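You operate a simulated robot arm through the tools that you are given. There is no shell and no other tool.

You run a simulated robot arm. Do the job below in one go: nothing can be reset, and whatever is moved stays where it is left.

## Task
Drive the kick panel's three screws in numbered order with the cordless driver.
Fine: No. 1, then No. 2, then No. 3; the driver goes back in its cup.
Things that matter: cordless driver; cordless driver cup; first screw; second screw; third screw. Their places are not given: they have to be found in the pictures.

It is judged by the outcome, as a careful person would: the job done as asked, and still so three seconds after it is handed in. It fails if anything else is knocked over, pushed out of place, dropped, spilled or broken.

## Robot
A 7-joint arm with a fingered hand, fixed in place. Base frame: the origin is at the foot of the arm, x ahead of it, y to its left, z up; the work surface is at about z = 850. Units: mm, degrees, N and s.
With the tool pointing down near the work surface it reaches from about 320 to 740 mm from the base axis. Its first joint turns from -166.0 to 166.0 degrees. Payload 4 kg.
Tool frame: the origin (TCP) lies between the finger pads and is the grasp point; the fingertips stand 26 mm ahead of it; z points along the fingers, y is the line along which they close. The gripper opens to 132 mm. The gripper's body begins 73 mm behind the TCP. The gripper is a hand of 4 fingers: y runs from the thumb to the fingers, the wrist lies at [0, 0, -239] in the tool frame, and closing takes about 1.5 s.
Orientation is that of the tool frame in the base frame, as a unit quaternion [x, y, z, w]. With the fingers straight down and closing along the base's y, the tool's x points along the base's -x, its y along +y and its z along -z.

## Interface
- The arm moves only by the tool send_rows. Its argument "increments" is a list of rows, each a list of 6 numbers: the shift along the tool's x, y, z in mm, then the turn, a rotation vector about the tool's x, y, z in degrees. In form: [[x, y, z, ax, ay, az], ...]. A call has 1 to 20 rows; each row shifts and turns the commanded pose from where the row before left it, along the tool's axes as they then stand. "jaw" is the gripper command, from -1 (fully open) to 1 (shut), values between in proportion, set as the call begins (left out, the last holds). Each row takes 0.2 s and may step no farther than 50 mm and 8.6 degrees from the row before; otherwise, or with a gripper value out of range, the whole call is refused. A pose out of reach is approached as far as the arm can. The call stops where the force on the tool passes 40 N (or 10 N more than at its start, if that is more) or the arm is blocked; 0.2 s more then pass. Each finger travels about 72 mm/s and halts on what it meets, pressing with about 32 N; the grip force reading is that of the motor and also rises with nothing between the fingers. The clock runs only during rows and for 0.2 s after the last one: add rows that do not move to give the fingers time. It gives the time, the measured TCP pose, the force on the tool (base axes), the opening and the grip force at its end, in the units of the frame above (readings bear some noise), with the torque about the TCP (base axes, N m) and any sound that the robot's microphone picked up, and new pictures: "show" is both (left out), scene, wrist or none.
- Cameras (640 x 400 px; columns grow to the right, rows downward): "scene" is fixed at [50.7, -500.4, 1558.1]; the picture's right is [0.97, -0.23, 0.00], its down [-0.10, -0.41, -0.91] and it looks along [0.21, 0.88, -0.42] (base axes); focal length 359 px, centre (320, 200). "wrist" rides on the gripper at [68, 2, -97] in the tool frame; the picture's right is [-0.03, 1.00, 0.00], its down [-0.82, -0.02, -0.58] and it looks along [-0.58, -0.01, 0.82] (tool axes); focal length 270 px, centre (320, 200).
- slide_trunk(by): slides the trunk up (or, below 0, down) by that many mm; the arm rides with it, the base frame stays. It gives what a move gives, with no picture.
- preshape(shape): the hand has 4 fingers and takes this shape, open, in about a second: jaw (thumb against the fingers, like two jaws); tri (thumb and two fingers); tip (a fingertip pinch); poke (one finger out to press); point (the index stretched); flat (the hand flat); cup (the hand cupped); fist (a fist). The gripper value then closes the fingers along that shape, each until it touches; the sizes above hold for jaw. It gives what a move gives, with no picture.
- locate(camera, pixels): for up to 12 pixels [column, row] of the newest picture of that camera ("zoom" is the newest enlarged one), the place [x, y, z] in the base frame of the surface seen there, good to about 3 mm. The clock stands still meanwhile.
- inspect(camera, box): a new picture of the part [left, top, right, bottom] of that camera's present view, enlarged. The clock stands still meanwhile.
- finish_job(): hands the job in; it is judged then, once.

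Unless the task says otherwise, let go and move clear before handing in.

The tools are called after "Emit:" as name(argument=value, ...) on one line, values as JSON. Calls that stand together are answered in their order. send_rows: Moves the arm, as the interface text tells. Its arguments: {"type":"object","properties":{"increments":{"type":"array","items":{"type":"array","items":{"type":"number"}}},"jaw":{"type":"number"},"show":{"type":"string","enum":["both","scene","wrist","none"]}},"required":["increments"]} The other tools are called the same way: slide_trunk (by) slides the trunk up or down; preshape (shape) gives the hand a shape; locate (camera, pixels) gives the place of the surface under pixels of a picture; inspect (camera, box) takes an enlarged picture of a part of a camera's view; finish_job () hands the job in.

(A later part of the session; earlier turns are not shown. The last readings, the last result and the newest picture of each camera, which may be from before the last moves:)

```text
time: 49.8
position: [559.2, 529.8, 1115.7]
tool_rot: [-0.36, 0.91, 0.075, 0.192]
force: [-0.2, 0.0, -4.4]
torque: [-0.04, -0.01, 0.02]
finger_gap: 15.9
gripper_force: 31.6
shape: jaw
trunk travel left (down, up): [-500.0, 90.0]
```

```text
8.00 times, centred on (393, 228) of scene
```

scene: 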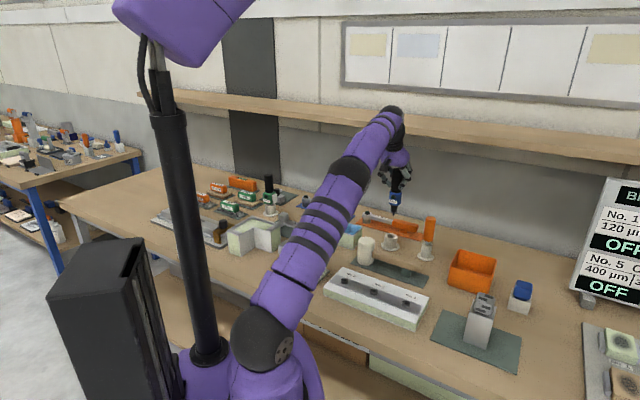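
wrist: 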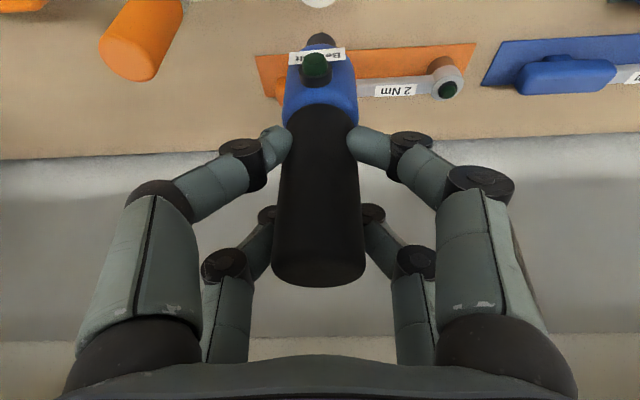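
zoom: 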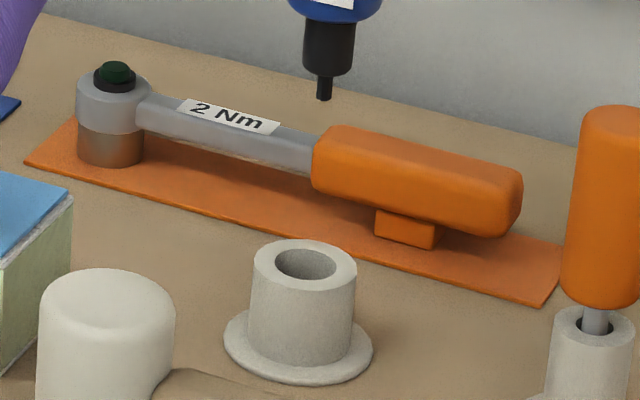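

The tip is at about (560.5, 533) and the cup centre at about (559, 531). I'll shift slightly and descend until the tip is just above the rim.

Emit:
send_rows(increments=[[2.06, -0.2, -0.92, 0, 0, 0], [8.13, 0, 18.27, 0, 0, 0], [8.13, 0, 18.27, 0, 0, 0], [6.1, 0, 13.7, 0, 0, 0], [4.07, 0, 9.14, 0, 0, 0], [2.44, 0, 5.48, 0, 0, 0], [0, 0, 0, 0, 0, 0]], show="scene")

Emit:
inspect(camera="scene", box=[378, 215, 408, 255])

Emit:
inspect(camera="wrist", box=[240, 0, 400, 100])

```text
time: 51.4
position: [558.0, 528.2, 1044.9]
tool_rot: [-0.36, 0.91, 0.076, 0.193]
force: [-0.8, -0.5, -4.6]
torque: [-0.01, 0.02, 0.0]
finger_gap: 16.1
gripper_force: 32.1
shape: jaw
trunk travel left (down, up): [-500.0, 90.0]
```

scene: 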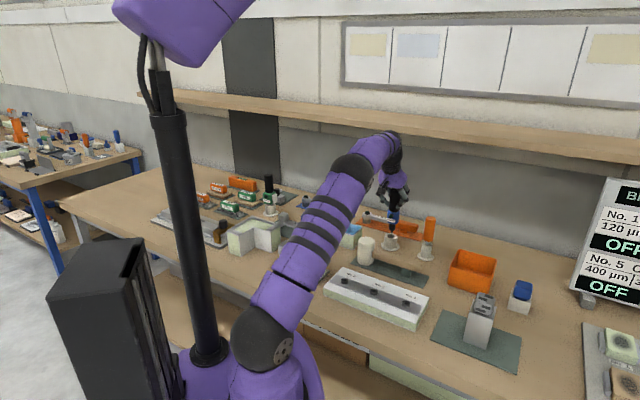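

```text
10.00 times, centred on (393, 235) of scene
```

zoom: 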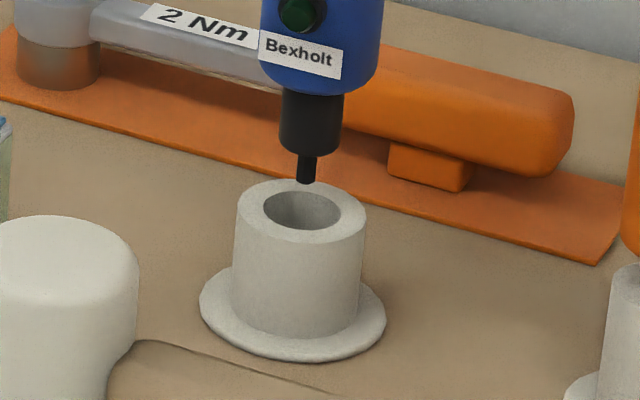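

```text
4.00 times, centred on (320, 50) of wrist
```

zoom: 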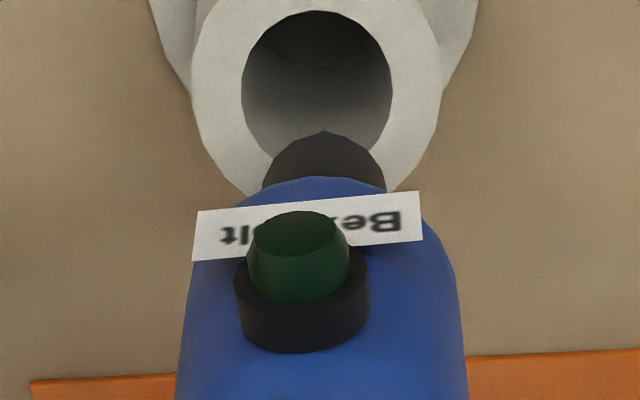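

The tip is about 13 mm above the rim and nearly centred; the wrist view shows the nose column at 324 and the hole at 316. I'll correct about 1.3 mm inward and 1.1 mm sideways, then insert the bit.

Emit:
send_rows(increments=[[1.19, -1.1, -0.53, 0, 0, 0], [2.03, 0, 4.57, 0, 0, 0], [2.03, 0, 4.57, 0, 0, 0], [2.03, 0, 4.57, 0, 0, 0], [1.6, 0, 3.65, 0, 0, 0], [0, 0, 0, 0, 0, 0]], show="none")

Emit:
inspect(camera="scene", box=[378, 215, 408, 255])

Emit:
inspect(camera="wrist", box=[240, 0, 400, 100])

```text
time: 52.8
position: [558.2, 525.6, 1025.2]
tool_rot: [-0.36, 0.91, 0.077, 0.192]
force: [0.2, 0.4, -4.1]
torque: [-0.01, 0.0, 0.0]
finger_gap: 16.0
gripper_force: 32.2
shape: jaw
trunk travel left (down, up): [-500.0, 90.0]
```

```text
10.00 times, centred on (393, 235) of scene
```

zoom: 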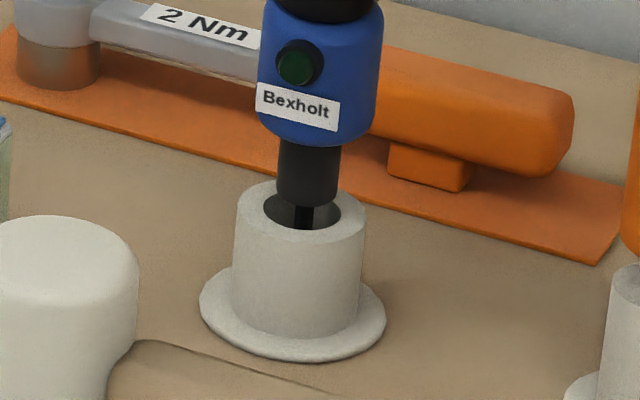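

```text
4.00 times, centred on (320, 50) of wrist
```

zoom: 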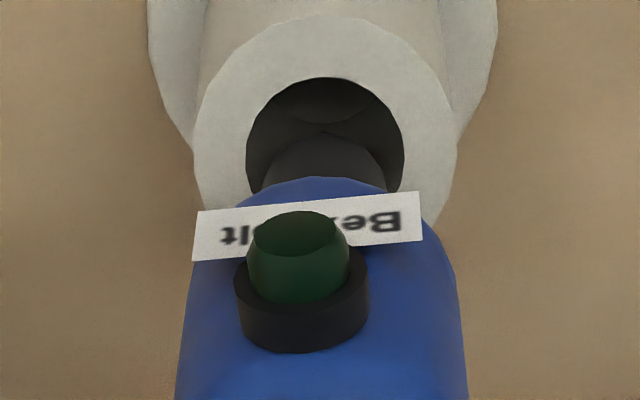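

The bit is in the cup, but the nose sits about 3–4 mm too far outward: the near-side gap in the scene and the wrist gap at y 78–135 both show it. I'll shift inward 3.5 mm and recheck.

Emit:
send_rows(increments=[[3.2, 0, -1.42, 0, 0, 0], [0, 0, 0, 0, 0, 0]], show="none")

Emit:
inspect(camera="scene", box=[378, 215, 408, 255])

Emit:
inspect(camera="wrist", box=[240, 0, 400, 100])

```text
time: 53.4
position: [555.8, 523.9, 1025.5]
tool_rot: [-0.359, 0.91, 0.076, 0.193]
force: [0.1, 1.0, -4.0]
torque: [0.0, 0.02, -0.02]
finger_gap: 16.0
gripper_force: 32.0
shape: jaw
trunk travel left (down, up): [-500.0, 90.0]
```

```text
10.00 times, centred on (393, 235) of scene
```

zoom: 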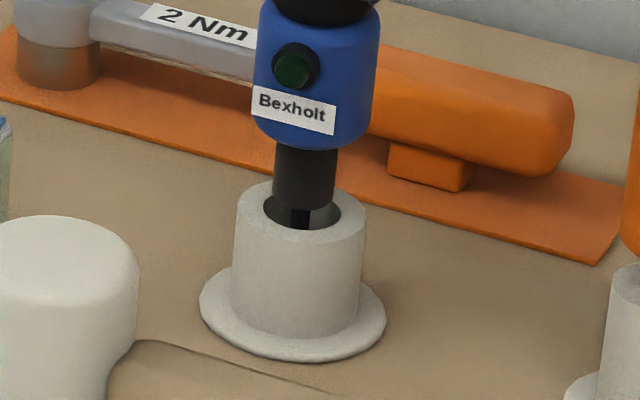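

```text
4.00 times, centred on (320, 50) of wrist
```

zoom: 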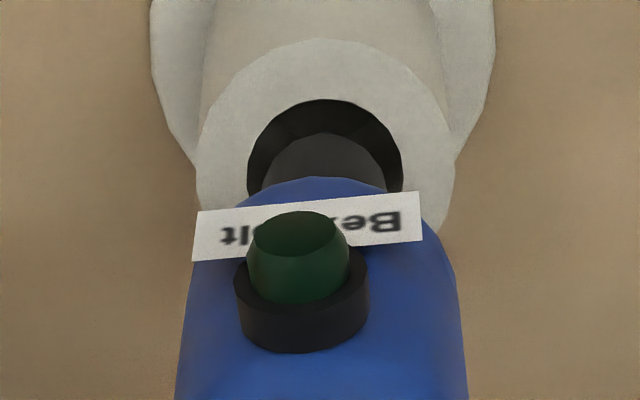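

It is centred now. I'll lower gradually into the cup and watch for side forces.

Emit:
send_rows(increments=[[0.64, 0, -0.28, 0, 0, 0], [1.22, 0, 2.74, 0, 0, 0], [1.22, 0, 2.74, 0, 0, 0], [1.22, 0, 2.74, 0, 0, 0], [1.22, 0, 2.74, 0, 0, 0], [0, 0, 0, 0, 0, 0]], show="none")

Emit:
inspect(camera="scene", box=[378, 215, 408, 255])

Emit:
inspect(camera="wrist", box=[240, 0, 400, 100])

```text
time: 54.8
position: [555.0, 524.3, 1012.8]
tool_rot: [-0.36, 0.91, 0.076, 0.192]
force: [0.3, -0.4, -4.5]
torque: [0.01, 0.01, -0.03]
finger_gap: 15.8
gripper_force: 31.7
shape: jaw
trunk travel left (down, up): [-500.0, 90.0]
```

```text
10.00 times, centred on (393, 235) of scene
```

zoom: 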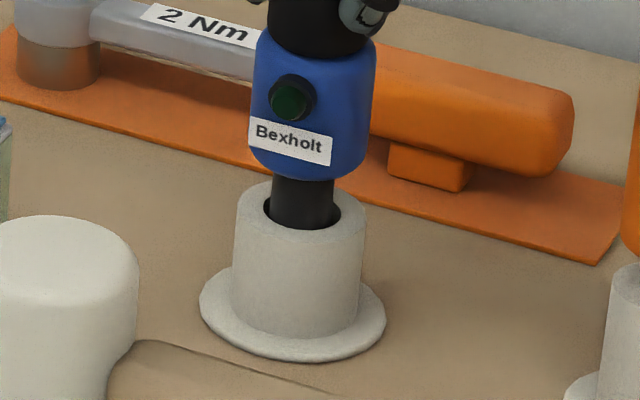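

```text
4.00 times, centred on (320, 50) of wrist
```

zoom: 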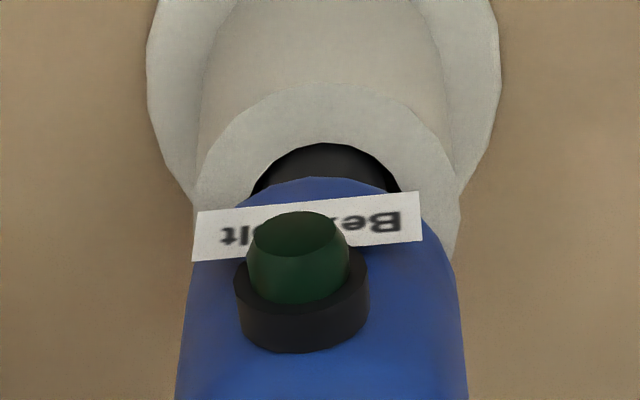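

The nose is in the cup with no side force. I'll keep lowering in small steps until the body rests on the rim.

Emit:
send_rows(increments=[[0.81, 0, 1.83, 0, 0, 0], [0.81, 0, 1.83, 0, 0, 0], [0.81, 0, 1.83, 0, 0, 0], [0.81, 0, 1.83, 0, 0, 0], [0.81, 0, 1.83, 0, 0, 0], [0, 0, 0, 0, 0, 0]], show="none")

Emit:
inspect(camera="scene", box=[378, 215, 408, 255])

```text
time: 56.2
position: [554.4, 522.9, 1004.5]
tool_rot: [-0.36, 0.91, 0.075, 0.192]
force: [1.0, -0.1, -4.9]
torque: [0.0, 0.0, 0.02]
finger_gap: 15.8
gripper_force: 31.5
shape: jaw
trunk travel left (down, up): [-500.0, 90.0]
```

```text
10.00 times, centred on (393, 235) of scene
```

zoom: 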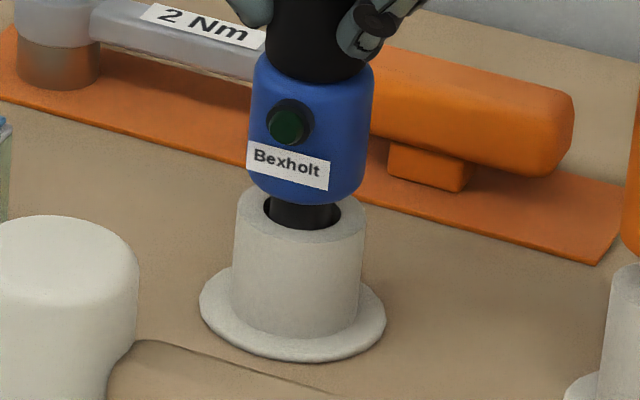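

Emit:
send_rows(increments=[[0.61, 0, 1.37, 0, 0, 0], [0.61, 0, 1.37, 0, 0, 0], [0.61, 0, 1.37, 0, 0, 0], [0.41, 0, 0.91, 0, 0, 0], [0.41, 0, 0.91, 0, 0, 0], [0, 0, 0, 0, 0, 0]], show="none")

Emit:
inspect(camera="scene", box=[378, 215, 408, 255])

```text
time: 57.6
position: [555.6, 523.7, 995.6]
tool_rot: [-0.359, 0.91, 0.076, 0.194]
force: [-0.1, -0.6, -4.5]
torque: [-0.03, -0.01, 0.01]
finger_gap: 16.0
gripper_force: 32.8
shape: jaw
trunk travel left (down, up): [-500.0, 90.0]
```

```text
10.00 times, centred on (393, 235) of scene
```

zoom: 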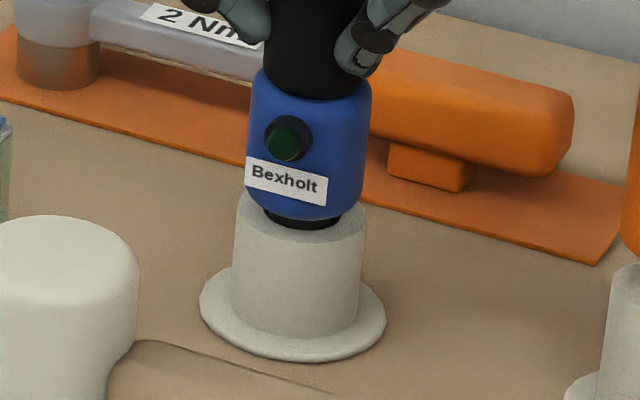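

It is almost down. I'll go on in 0.5 mm steps until I feel it take the weight.

Emit:
send_rows(increments=[[0.2, 0, 0.46, 0, 0, 0], [0.2, 0, 0.46, 0, 0, 0], [0.2, 0, 0.46, 0, 0, 0], [0.2, 0, 0.46, 0, 0, 0], [0, 0, 0, 0, 0, 0]], show="none")

Emit:
inspect(camera="scene", box=[378, 215, 408, 255])

```text
time: 58.8
position: [554.4, 523.4, 994.5]
tool_rot: [-0.36, 0.91, 0.077, 0.193]
force: [-0.3, 0.3, -5.2]
torque: [-0.04, -0.02, 0.01]
finger_gap: 16.0
gripper_force: 32.0
shape: jaw
trunk travel left (down, up): [-500.0, 90.0]
```

```text
10.00 times, centred on (393, 235) of scene
```

zoom: 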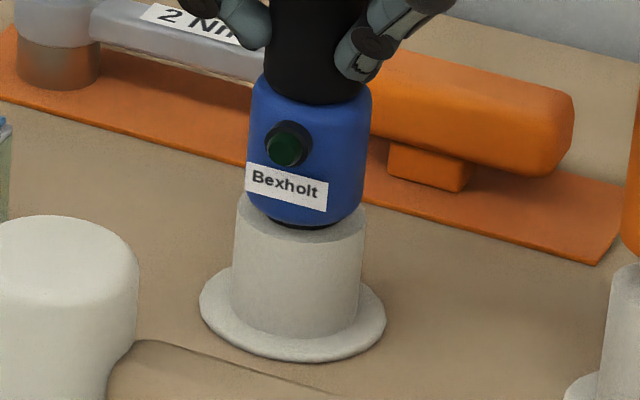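

Emit:
send_rows(increments=[[0.2, 0, 0.46, 0, 0, 0], [0.2, 0, 0.46, 0, 0, 0], [0.2, 0, 0.46, 0, 0, 0], [0.2, 0, 0.46, 0, 0, 0], [0, 0, 0, 0, 0, 0]], show="none")

Emit:
inspect(camera="scene", box=[378, 215, 408, 255])

```text
time: 60.0
position: [555.0, 523.3, 994.9]
tool_rot: [-0.36, 0.909, 0.077, 0.194]
force: [0.0, -0.7, 4.5]
torque: [-0.02, 0.01, -0.05]
finger_gap: 15.9
gripper_force: 32.0
shape: jaw
trunk travel left (down, up): [-500.0, 90.0]
```

```text
10.00 times, centred on (393, 235) of scene
```

zoom: 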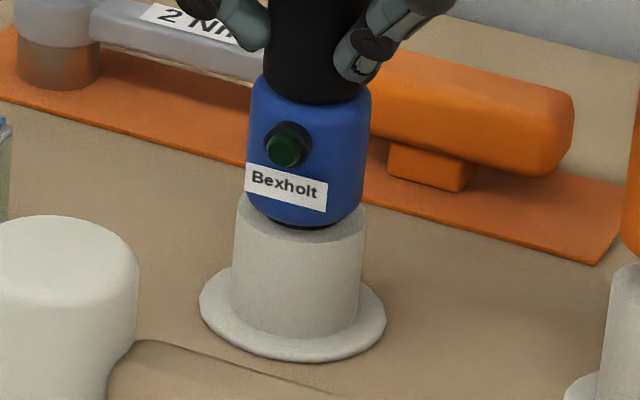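

The driver is seated: Fz went from -5 to +4.5 N and it matches the original picture. I'll open the fingers.

Emit:
send_rows(increments=[[0, 0, 0, 0, 0, 0], [0, 0, 0, 0, 0, 0], [0, 0, 0, 0, 0, 0], [0, 0, 0, 0, 0, 0], [0, 0, 0, 0, 0, 0], [0, 0, 0, 0, 0, 0], [0, 0, 0, 0, 0, 0]], jaw=-0.25)

Emit:
inspect(camera="scene", box=[368, 185, 418, 255])

```text
time: 61.6
position: [554.0, 523.1, 992.8]
tool_rot: [-0.36, 0.909, 0.076, 0.193]
force: [0.4, -0.1, 0.3]
torque: [-0.02, 0.01, 0.03]
finger_gap: 82.5
gripper_force: 0.1
shape: jaw
trunk travel left (down, up): [-500.0, 90.0]
```

scene: 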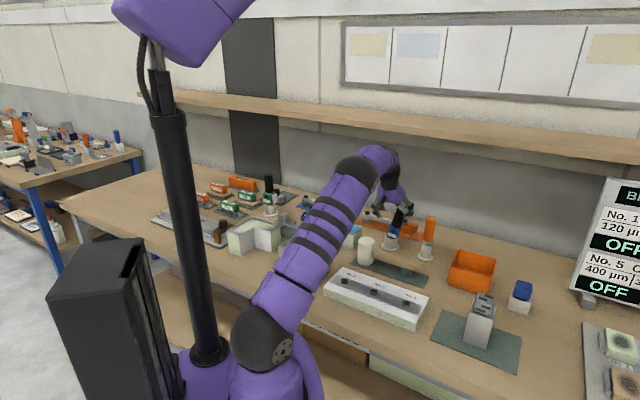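
wrist: 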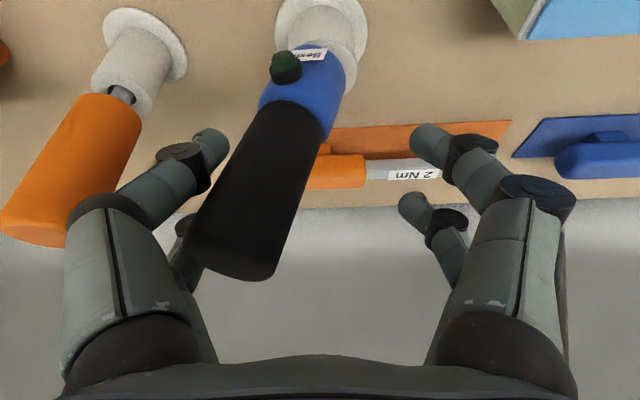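

```text
5.71 times, centred on (393, 220) of scene
```

zoom: 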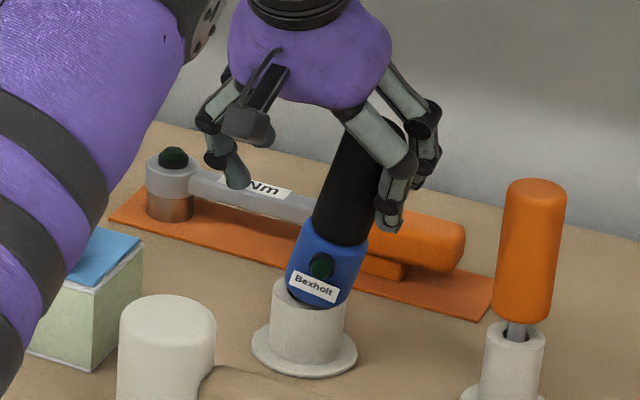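

On release the driver leaned over in the cup toward the left finger pair; it is not upright. I'll look closely before doing anything.

Emit:
inspect(camera="scene", box=[378, 205, 414, 253])

Emit:
inspect(camera="wrist", box=[180, 0, 380, 130])

Emit:
locate(camera="wrist", pixels=[[240, 260], [250, 200], [275, 130], [300, 90], [315, 60], [285, 15], [360, 15], [330, 5], [300, 30]])

```text
8.33 times, centred on (396, 229) of scene
```

zoom: 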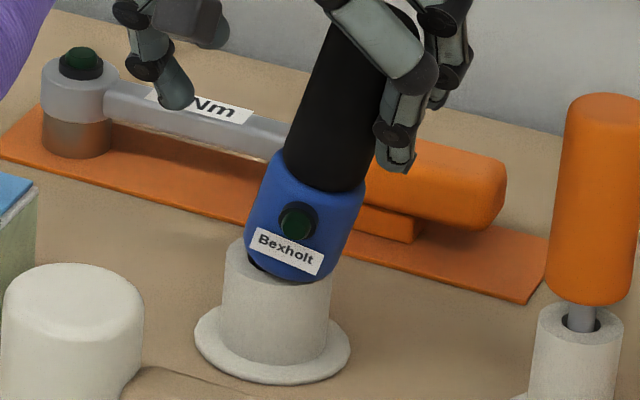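

```text
3.08 times, centred on (280, 65) of wrist
```

zoom: 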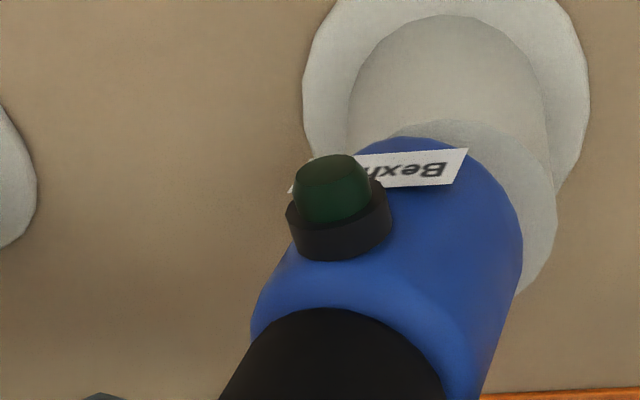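

```text
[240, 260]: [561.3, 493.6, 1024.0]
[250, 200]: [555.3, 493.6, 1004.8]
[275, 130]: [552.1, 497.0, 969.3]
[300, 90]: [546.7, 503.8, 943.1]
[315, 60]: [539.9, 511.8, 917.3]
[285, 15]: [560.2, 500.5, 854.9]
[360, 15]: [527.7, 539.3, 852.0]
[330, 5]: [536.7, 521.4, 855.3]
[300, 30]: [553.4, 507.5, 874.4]
```

The cup itself has not moved (flange still at px (390.2,246.2)). Comparing hand poses, I released about 3° off vertical and roughly 5 mm inward of the original stance. I'll close slowly again to bring the driver back upright.

Emit:
send_rows(increments=[[0, 0, 0, 0, 0, 0], [0, 0, 0, 0, 0, 0], [0, 0, 0, 0, 0, 0]], jaw=0.1)

Emit:
inspect(camera="scene", box=[378, 205, 414, 253])

```text
time: 62.4
position: [554.3, 523.5, 993.7]
tool_rot: [-0.36, 0.909, 0.077, 0.194]
force: [-1.7, -1.8, 5.8]
torque: [0.05, 0.32, 0.07]
finger_gap: 32.2
gripper_force: 10.1
shape: jaw
trunk travel left (down, up): [-500.0, 90.0]
```

scene: 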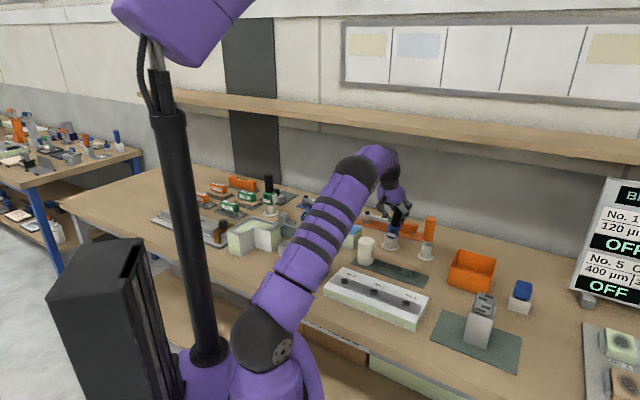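
wrist: 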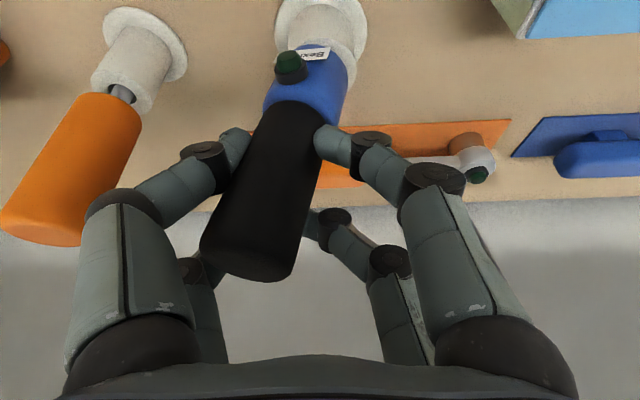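

```text
8.33 times, centred on (396, 229) of scene
```

zoom: 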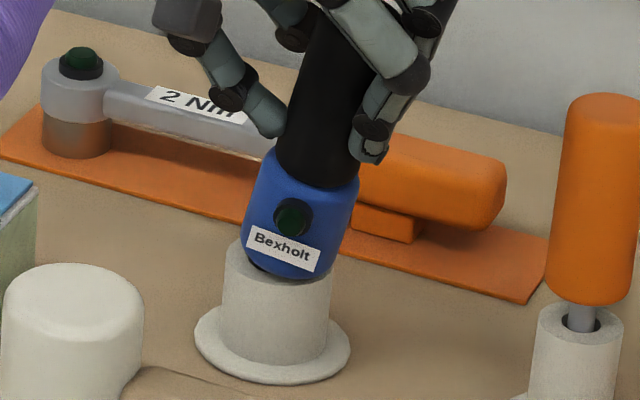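

The fingers now bear on both sides in a straightening couple. I'll keep closing gradually.

Emit:
send_rows(increments=[[0, 0, 0, 0, 0, 0], [0, 0, 0, 0, 0, 0], [0, 0, 0, 0, 0, 0]], jaw=0.4)

Emit:
inspect(camera="scene", box=[378, 205, 414, 253])

```text
time: 63.2
position: [554.9, 522.6, 993.6]
tool_rot: [-0.359, 0.91, 0.075, 0.194]
force: [0.2, 0.9, -0.3]
torque: [0.04, 0.01, 0.0]
finger_gap: 39.6
gripper_force: 0.1
shape: jaw
trunk travel left (down, up): [-500.0, 90.0]
```

scene: 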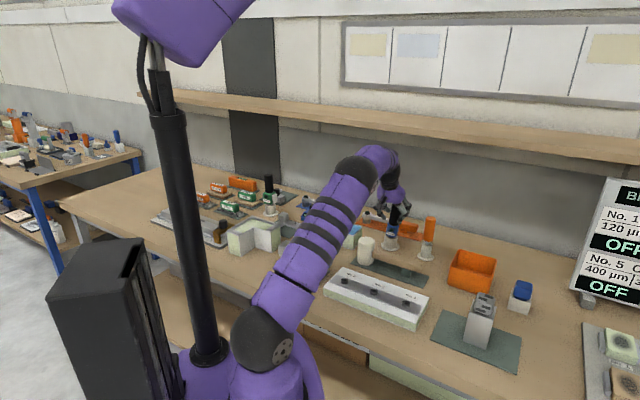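
wrist: 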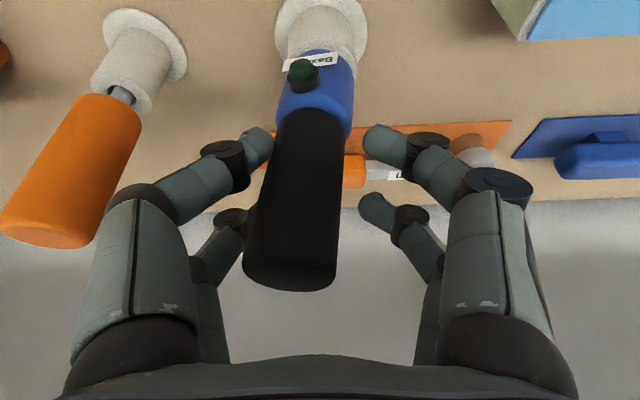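

```text
8.33 times, centred on (396, 229) of scene
```

zoom: 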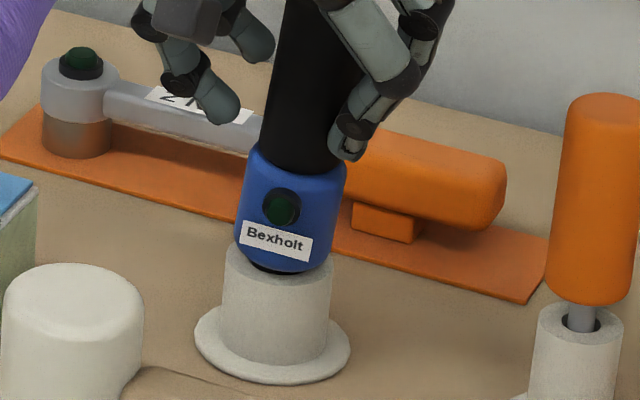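

The driver has sprung back to about 6° lean, resting on the left fingers. I'll move the hand so it centres on the original stance (+3 mm sideways, 5 mm outward, tilt back 3°), which pushes the driver further upright.

Emit:
send_rows(increments=[[0, 1, 0, 0, -1, 0], [-1.5, 1, 0.7, 0, -1, 0], [-1.5, 1, 0.7, 0, -1, 0], [-1.6, 0, 0.7, 0, 0, 0], [0, 0, 0, 0, 0, 0]])

Emit:
inspect(camera="scene", box=[378, 205, 414, 253])

```text
time: 64.4
position: [556.0, 529.4, 994.2]
tool_rot: [-0.358, 0.904, 0.086, 0.217]
force: [0.7, -0.4, 0.5]
torque: [-0.02, 0.01, 0.01]
finger_gap: 39.8
gripper_force: 0.0
shape: jaw
trunk travel left (down, up): [-500.0, 90.0]
```

scene: 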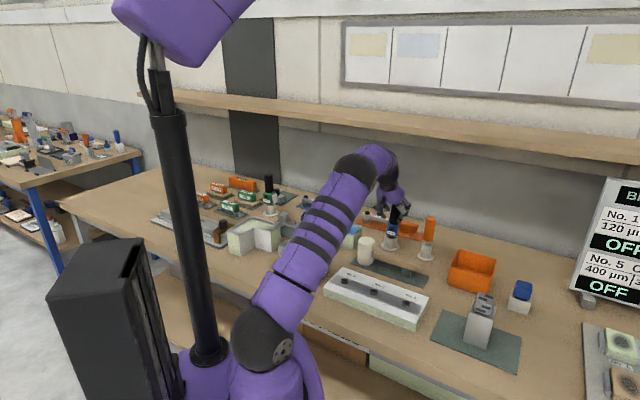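
wrist: 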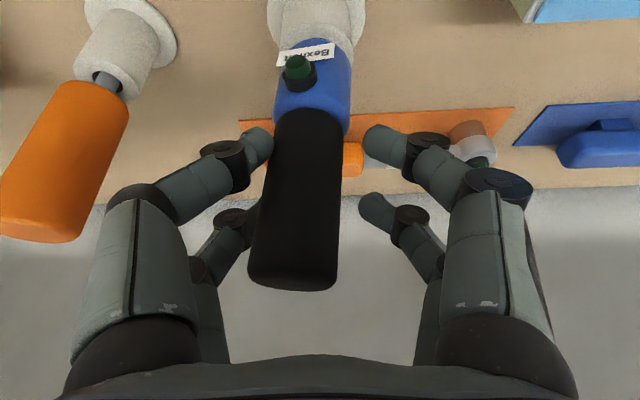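

```text
8.33 times, centred on (396, 229) of scene
```

zoom: 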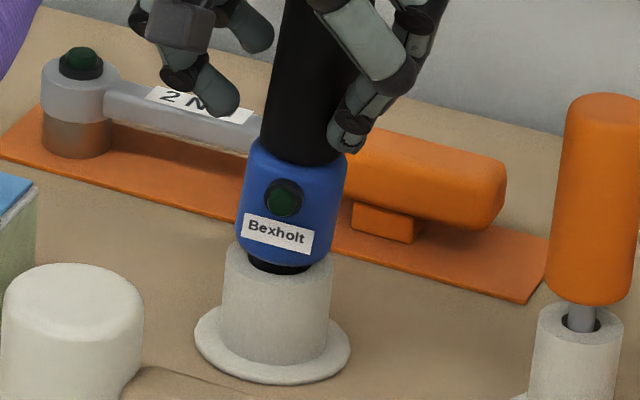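

Still a slight lean toward the left fingers. With the hand on the original stance, I'll close to grip and straighten it.

Emit:
send_rows(increments=[[0, 0, 0, 0, 0, 0], [0, 0, 0, 0, 0, 0], [0, 0, 0, 0, 0, 0], [0, 0, 0, 0, 0, 0], [0, 0, 0, 0, 0, 0]], jaw=0.8)

Emit:
inspect(camera="scene", box=[378, 205, 414, 253])

```text
time: 65.6
position: [556.4, 529.6, 992.7]
tool_rot: [-0.358, 0.904, 0.086, 0.216]
force: [-2.7, -1.1, 0.7]
torque: [-0.3, 0.33, 0.01]
finger_gap: 15.7
gripper_force: 32.2
shape: jaw
trunk travel left (down, up): [-500.0, 90.0]
```

scene: 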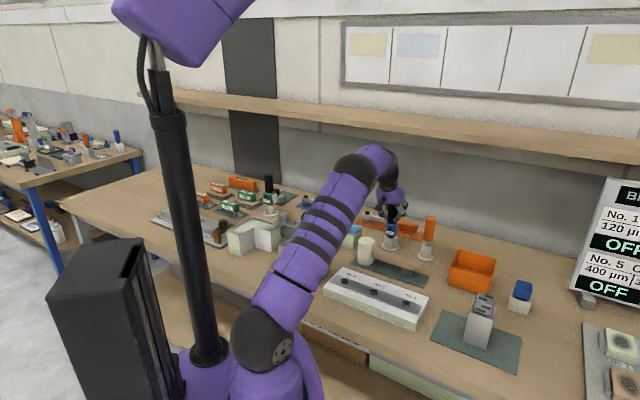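
wrist: 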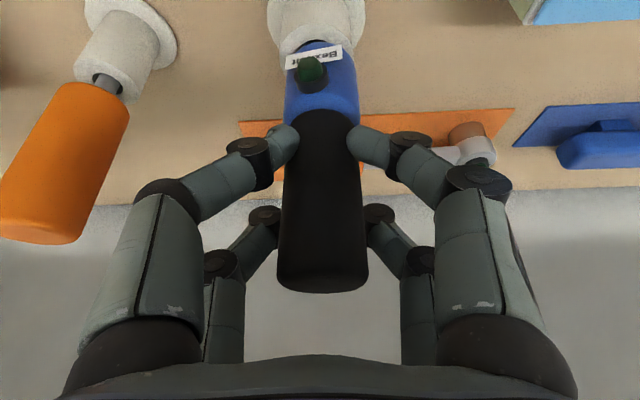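

```text
8.33 times, centred on (396, 229) of scene
```

zoom: 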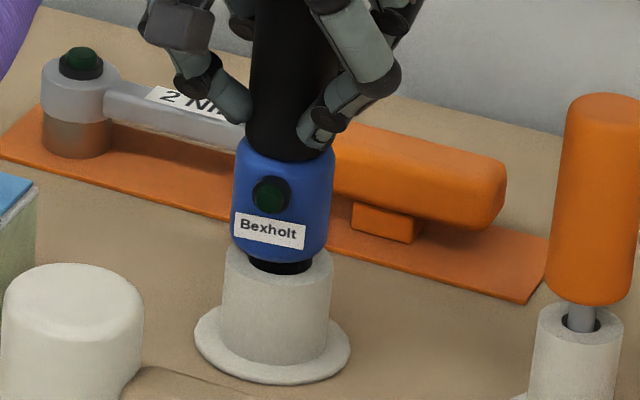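

It is gripped and close to upright again, but sits a few mm high with the black collar showing. I'll lower gently to reseat it.

Emit:
send_rows(increments=[[0.45, 0, 0.89, 0, 0, 0], [0.45, 0, 0.89, 0, 0, 0], [0.45, 0, 0.89, 0, 0, 0], [0, 0, 0, 0, 0, 0]])

Emit:
inspect(camera="scene", box=[378, 205, 414, 253])

```text
time: 66.6
position: [555.0, 528.7, 992.4]
tool_rot: [-0.358, 0.904, 0.087, 0.219]
force: [-4.6, -2.7, 8.6]
torque: [-0.24, 0.48, 0.03]
finger_gap: 15.7
gripper_force: 32.1
shape: jaw
trunk travel left (down, up): [-500.0, 90.0]
```

scene: 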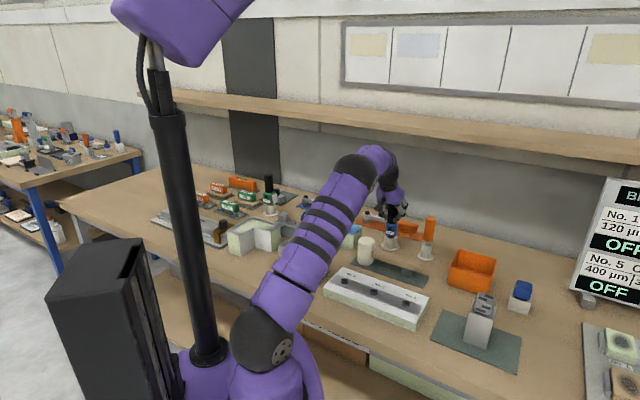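
wrist: 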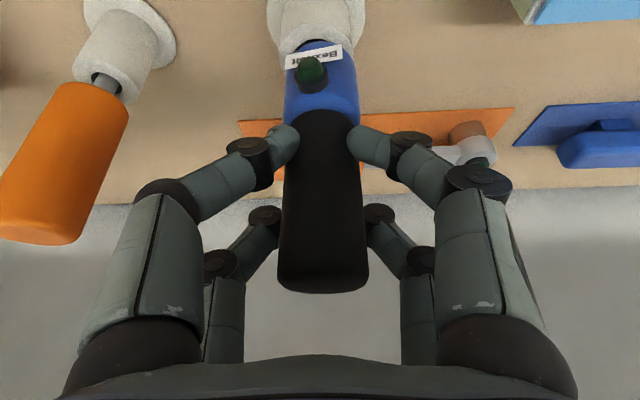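

```text
8.33 times, centred on (396, 229) of scene
```

zoom: 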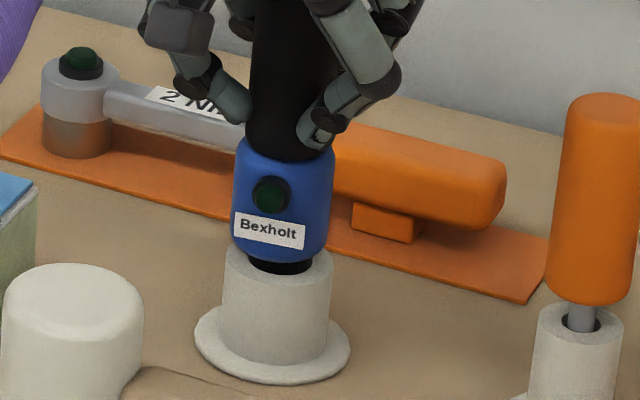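

Side force of about 5 N inward suggests it is binding against one side. I'll sample the driver's surface to measure its lean.

Emit:
locate(camera="scene", pixels=[[393, 206], [392.6, 210], [392.3, 214], [392, 218], [391.5, 224], [391.5, 228], [391.3, 234], [391.3, 237.2], [391.2, 239], [385.8, 236.5], [396.8, 236.5]])

Emit:
locate(camera="wrist", pixels=[[323, 283], [323, 260], [323, 230], [322, 200], [322, 170], [322, 140], [322, 115], [322, 100], [325, 90], [330, 47], [320, 35], [320, 25]])

Emit:
inspect(camera="wrist", box=[240, 0, 400, 100])

```text
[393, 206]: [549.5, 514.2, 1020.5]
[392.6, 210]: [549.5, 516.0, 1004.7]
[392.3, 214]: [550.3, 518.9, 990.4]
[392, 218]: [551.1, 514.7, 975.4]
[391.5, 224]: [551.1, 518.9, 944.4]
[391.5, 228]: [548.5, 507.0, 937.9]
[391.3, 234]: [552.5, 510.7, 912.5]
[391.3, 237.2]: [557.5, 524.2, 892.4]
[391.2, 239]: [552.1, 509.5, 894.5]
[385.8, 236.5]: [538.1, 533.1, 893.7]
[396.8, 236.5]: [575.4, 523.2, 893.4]
```

```text
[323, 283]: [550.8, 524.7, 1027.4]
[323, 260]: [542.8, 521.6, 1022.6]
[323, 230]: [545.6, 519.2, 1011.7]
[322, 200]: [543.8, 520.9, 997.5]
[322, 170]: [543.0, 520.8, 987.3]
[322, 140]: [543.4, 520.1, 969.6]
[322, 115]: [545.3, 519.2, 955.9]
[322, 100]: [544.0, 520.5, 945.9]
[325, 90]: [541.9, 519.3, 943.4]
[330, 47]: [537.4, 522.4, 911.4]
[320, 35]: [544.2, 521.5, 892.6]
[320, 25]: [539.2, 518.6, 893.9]
```

```text
4.00 times, centred on (320, 50) of wrist
```

zoom: 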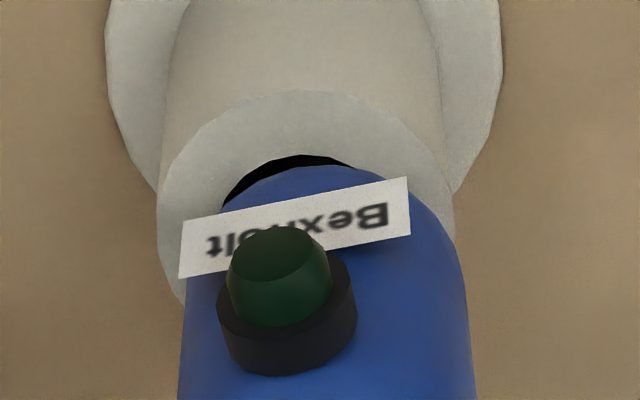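

Wrist samples along the grip show constant x,y (≈543.5, 520.5 from z 956 to 1022), so the driver is vertical now but sits about 2–3 mm off the cup centre (557.3, 530). I'll lift it 15 mm, shift it over and recheck.

Emit:
send_rows(increments=[[-2.27, 0, -4.46, 0, 0, 0], [-2.27, 0, -4.46, 0, 0, 0], [-2.27, 0, -4.46, 0, 0, 0], [1.7, -2.0, -0.86, 0, 0, 0], [0, 0, 0, 0, 0, 0]])

Emit:
inspect(camera="scene", box=[378, 205, 414, 253])

Emit:
locate(camera="wrist", pixels=[[323, 265], [323, 230], [322, 200], [322, 170], [322, 140], [322, 120], [300, 170], [345, 170], [300, 200], [345, 200], [300, 240], [345, 240]])

Emit:
inspect(camera="wrist", box=[240, 0, 400, 100])

```text
time: 67.8
position: [555.8, 525.9, 1004.5]
tool_rot: [-0.357, 0.904, 0.085, 0.217]
force: [-2.4, -0.9, -5.5]
torque: [-0.18, 0.27, 0.04]
finger_gap: 15.5
gripper_force: 32.2
shape: jaw
trunk travel left (down, up): [-500.0, 90.0]
```

scene: 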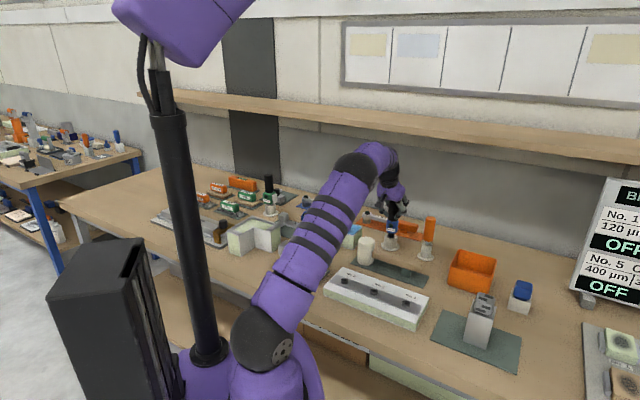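
wrist: 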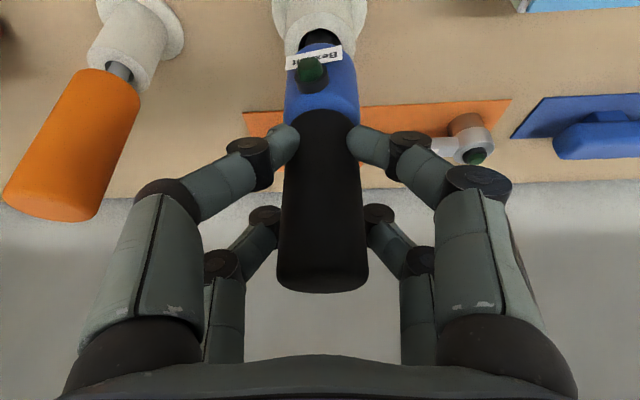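

```text
8.33 times, centred on (396, 229) of scene
```

zoom: 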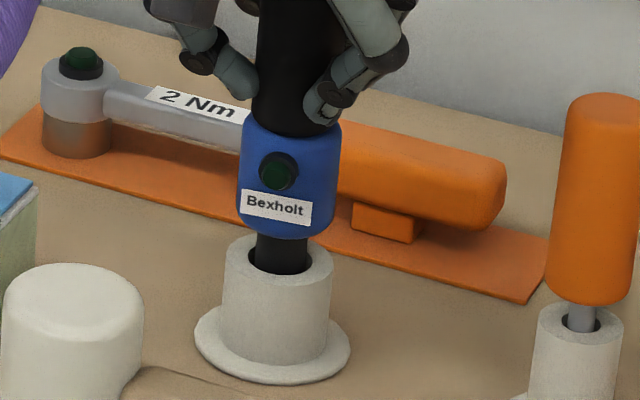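

```text
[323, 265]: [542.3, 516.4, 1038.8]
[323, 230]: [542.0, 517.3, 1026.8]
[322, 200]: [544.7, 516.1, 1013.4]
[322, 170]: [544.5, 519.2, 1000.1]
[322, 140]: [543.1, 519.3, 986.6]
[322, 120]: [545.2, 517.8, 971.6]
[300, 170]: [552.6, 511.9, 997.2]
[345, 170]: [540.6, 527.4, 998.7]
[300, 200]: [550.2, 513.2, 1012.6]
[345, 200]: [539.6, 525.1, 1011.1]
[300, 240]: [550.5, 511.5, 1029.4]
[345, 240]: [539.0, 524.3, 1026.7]
```

```text
4.00 times, centred on (320, 50) of wrist
```

zoom: 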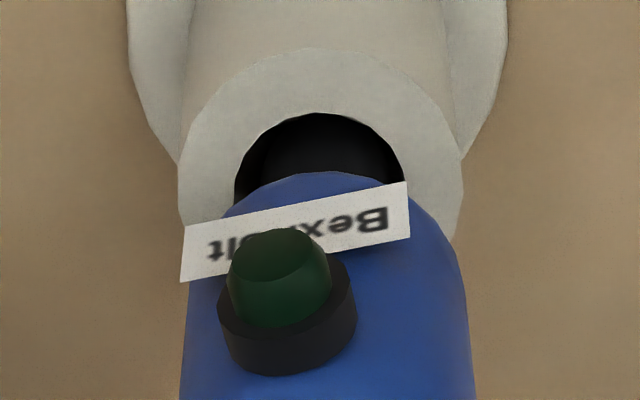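

It is free of the seat with the nose still in the hole. The samples show the top leaning about 3° inward with a slight inward side force, so I'll rotate 2.5° and shift outward to put it vertical and centred.

Emit:
send_rows(increments=[[-1.3, -0.4, 0.68, 0, 1.25, 0], [-1.3, -0.4, 0.68, 0, 1.25, 0], [0, 0, 0, 0, 0, 0]], show="wrist")

Emit:
inspect(camera="scene", box=[378, 205, 414, 253])

Emit:
locate(camera="wrist", pixels=[[323, 265], [323, 245], [323, 230], [322, 215], [322, 200], [322, 185], [322, 170], [322, 155], [322, 140], [322, 130], [322, 120]])

Emit:
inspect(camera="wrist", box=[240, 0, 400, 100])

```text
time: 68.6
position: [558.4, 528.6, 1004.6]
tool_rot: [-0.36, 0.908, 0.078, 0.197]
force: [-0.6, -0.3, -4.2]
torque: [-0.11, 0.1, -0.02]
finger_gap: 15.4
gripper_force: 32.1
shape: jaw
trunk travel left (down, up): [-500.0, 90.0]
```

wrist: 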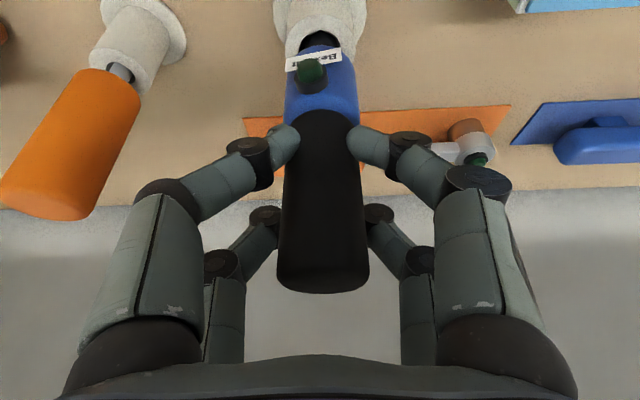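

```text
8.33 times, centred on (396, 229) of scene
```

zoom: 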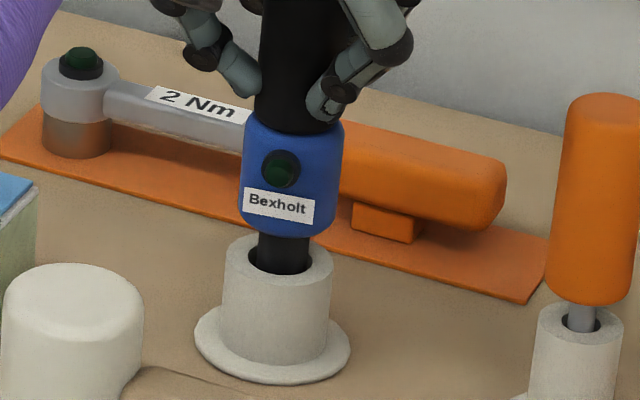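

```text
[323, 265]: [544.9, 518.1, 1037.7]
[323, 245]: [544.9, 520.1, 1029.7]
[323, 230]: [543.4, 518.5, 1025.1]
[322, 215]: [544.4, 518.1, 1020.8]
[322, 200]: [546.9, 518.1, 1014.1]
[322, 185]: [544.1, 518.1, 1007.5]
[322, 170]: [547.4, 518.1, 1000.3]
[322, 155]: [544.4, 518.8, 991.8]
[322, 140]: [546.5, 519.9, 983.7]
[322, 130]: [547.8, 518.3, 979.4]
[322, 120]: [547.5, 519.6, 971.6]
```

```text
4.00 times, centred on (320, 50) of wrist
```

zoom: 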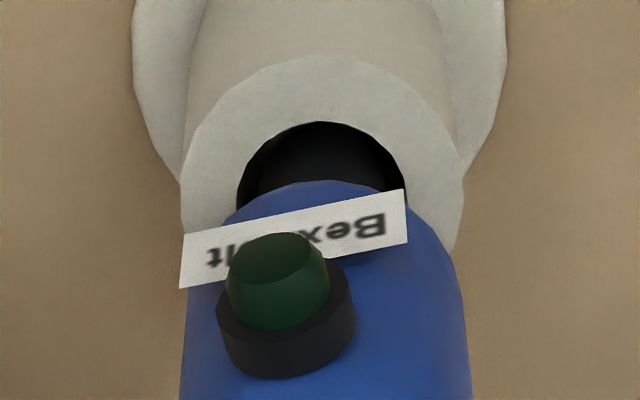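

Side forces are now near zero. The axis sits about 2.5 mm outward of the original stance, so I'll move in by that amount and lower toward the seat.

Emit:
send_rows(increments=[[2.28, -0.7, -1.03, 0, 0, 0], [0.83, 0, 1.82, 0, 0, 0], [0.83, 0, 1.82, 0, 0, 0], [0.83, 0, 1.82, 0, 0, 0], [0, 0, 0, 0, 0, 0]], show="wrist")

Emit:
inspect(camera="scene", box=[378, 205, 414, 253])

Emit:
inspect(camera="wrist", box=[240, 0, 400, 100])

```text
time: 69.8
position: [557.8, 525.6, 998.4]
tool_rot: [-0.359, 0.909, 0.078, 0.198]
force: [-0.6, -0.3, -5.3]
torque: [-0.01, 0.0, -0.01]
finger_gap: 15.5
gripper_force: 32.0
shape: jaw
trunk travel left (down, up): [-500.0, 90.0]
```

wrist: 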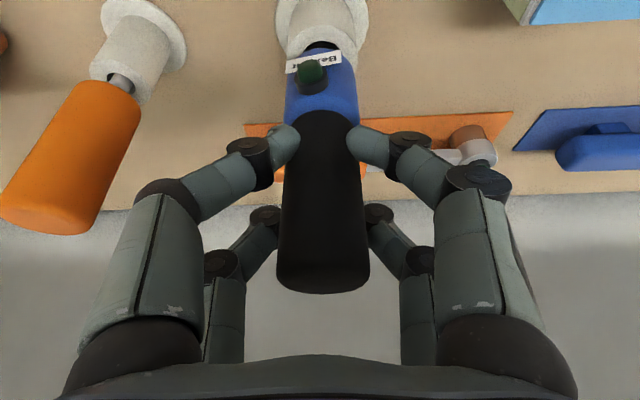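

```text
8.33 times, centred on (396, 229) of scene
```

zoom: 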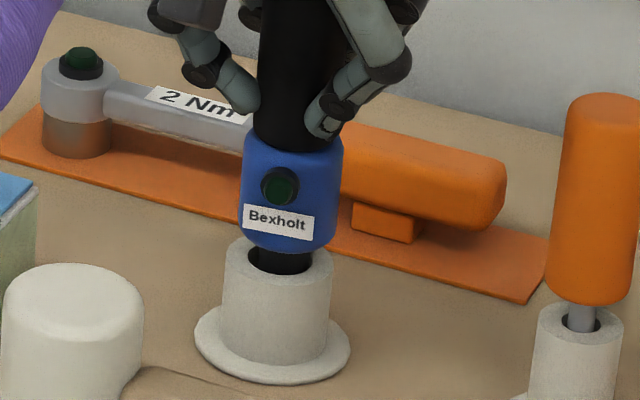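

```text
4.00 times, centred on (320, 50) of wrist
```

zoom: 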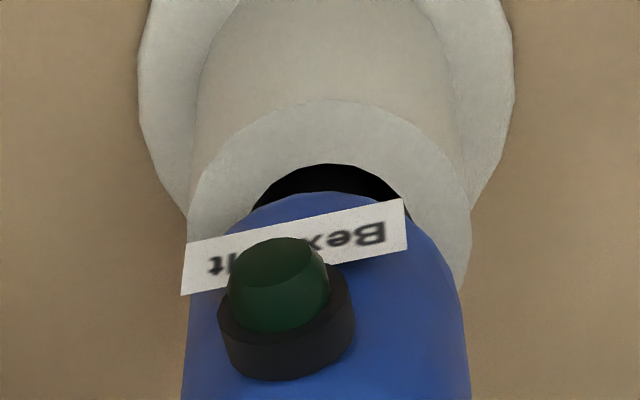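

There are no side forces. To judge lean precisely I'll measure how the grip edges converge in an enlarged wrist view.

Emit:
inspect(camera="wrist", box=[260, 90, 390, 170])

Emit:
inspect(camera="wrist", box=[260, 220, 390, 300])

Emit:
inspect(camera="wrist", box=[260, 30, 390, 110])

Emit:
inspect(camera="wrist", box=[0, 50, 160, 250])

```text
4.92 times, centred on (325, 130) of wrist
```

zoom: 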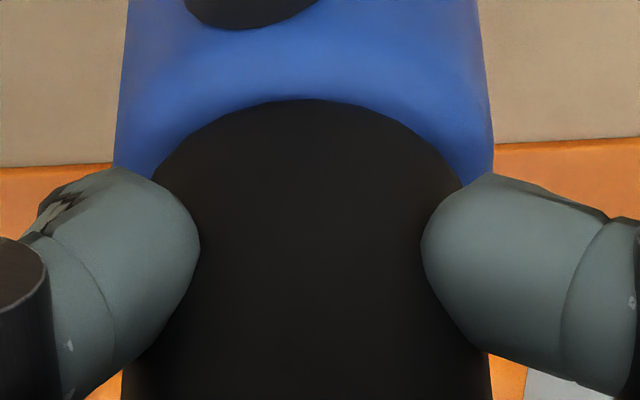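

```text
4.92 times, centred on (325, 260) of wrist
```

zoom: 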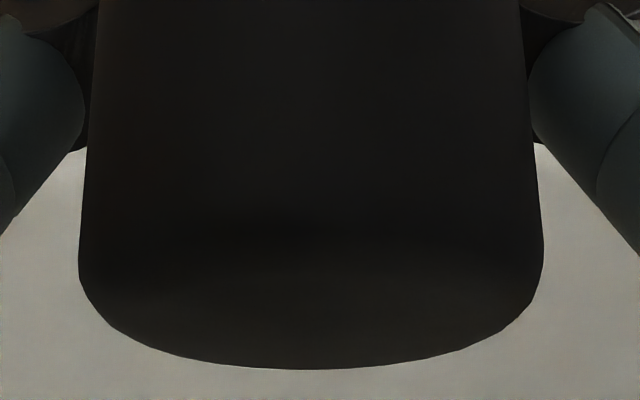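

```text
4.92 times, centred on (325, 70) of wrist
```

zoom: 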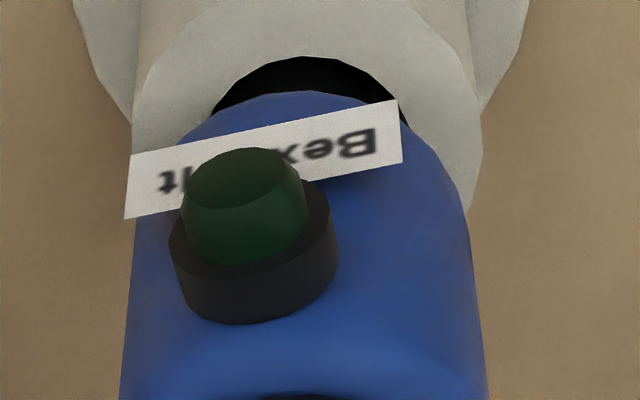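

```text
2.00 times, centred on (80, 150) of wrist
```

zoom: 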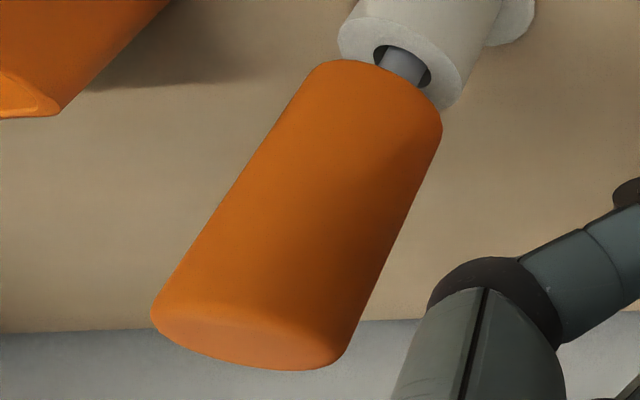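

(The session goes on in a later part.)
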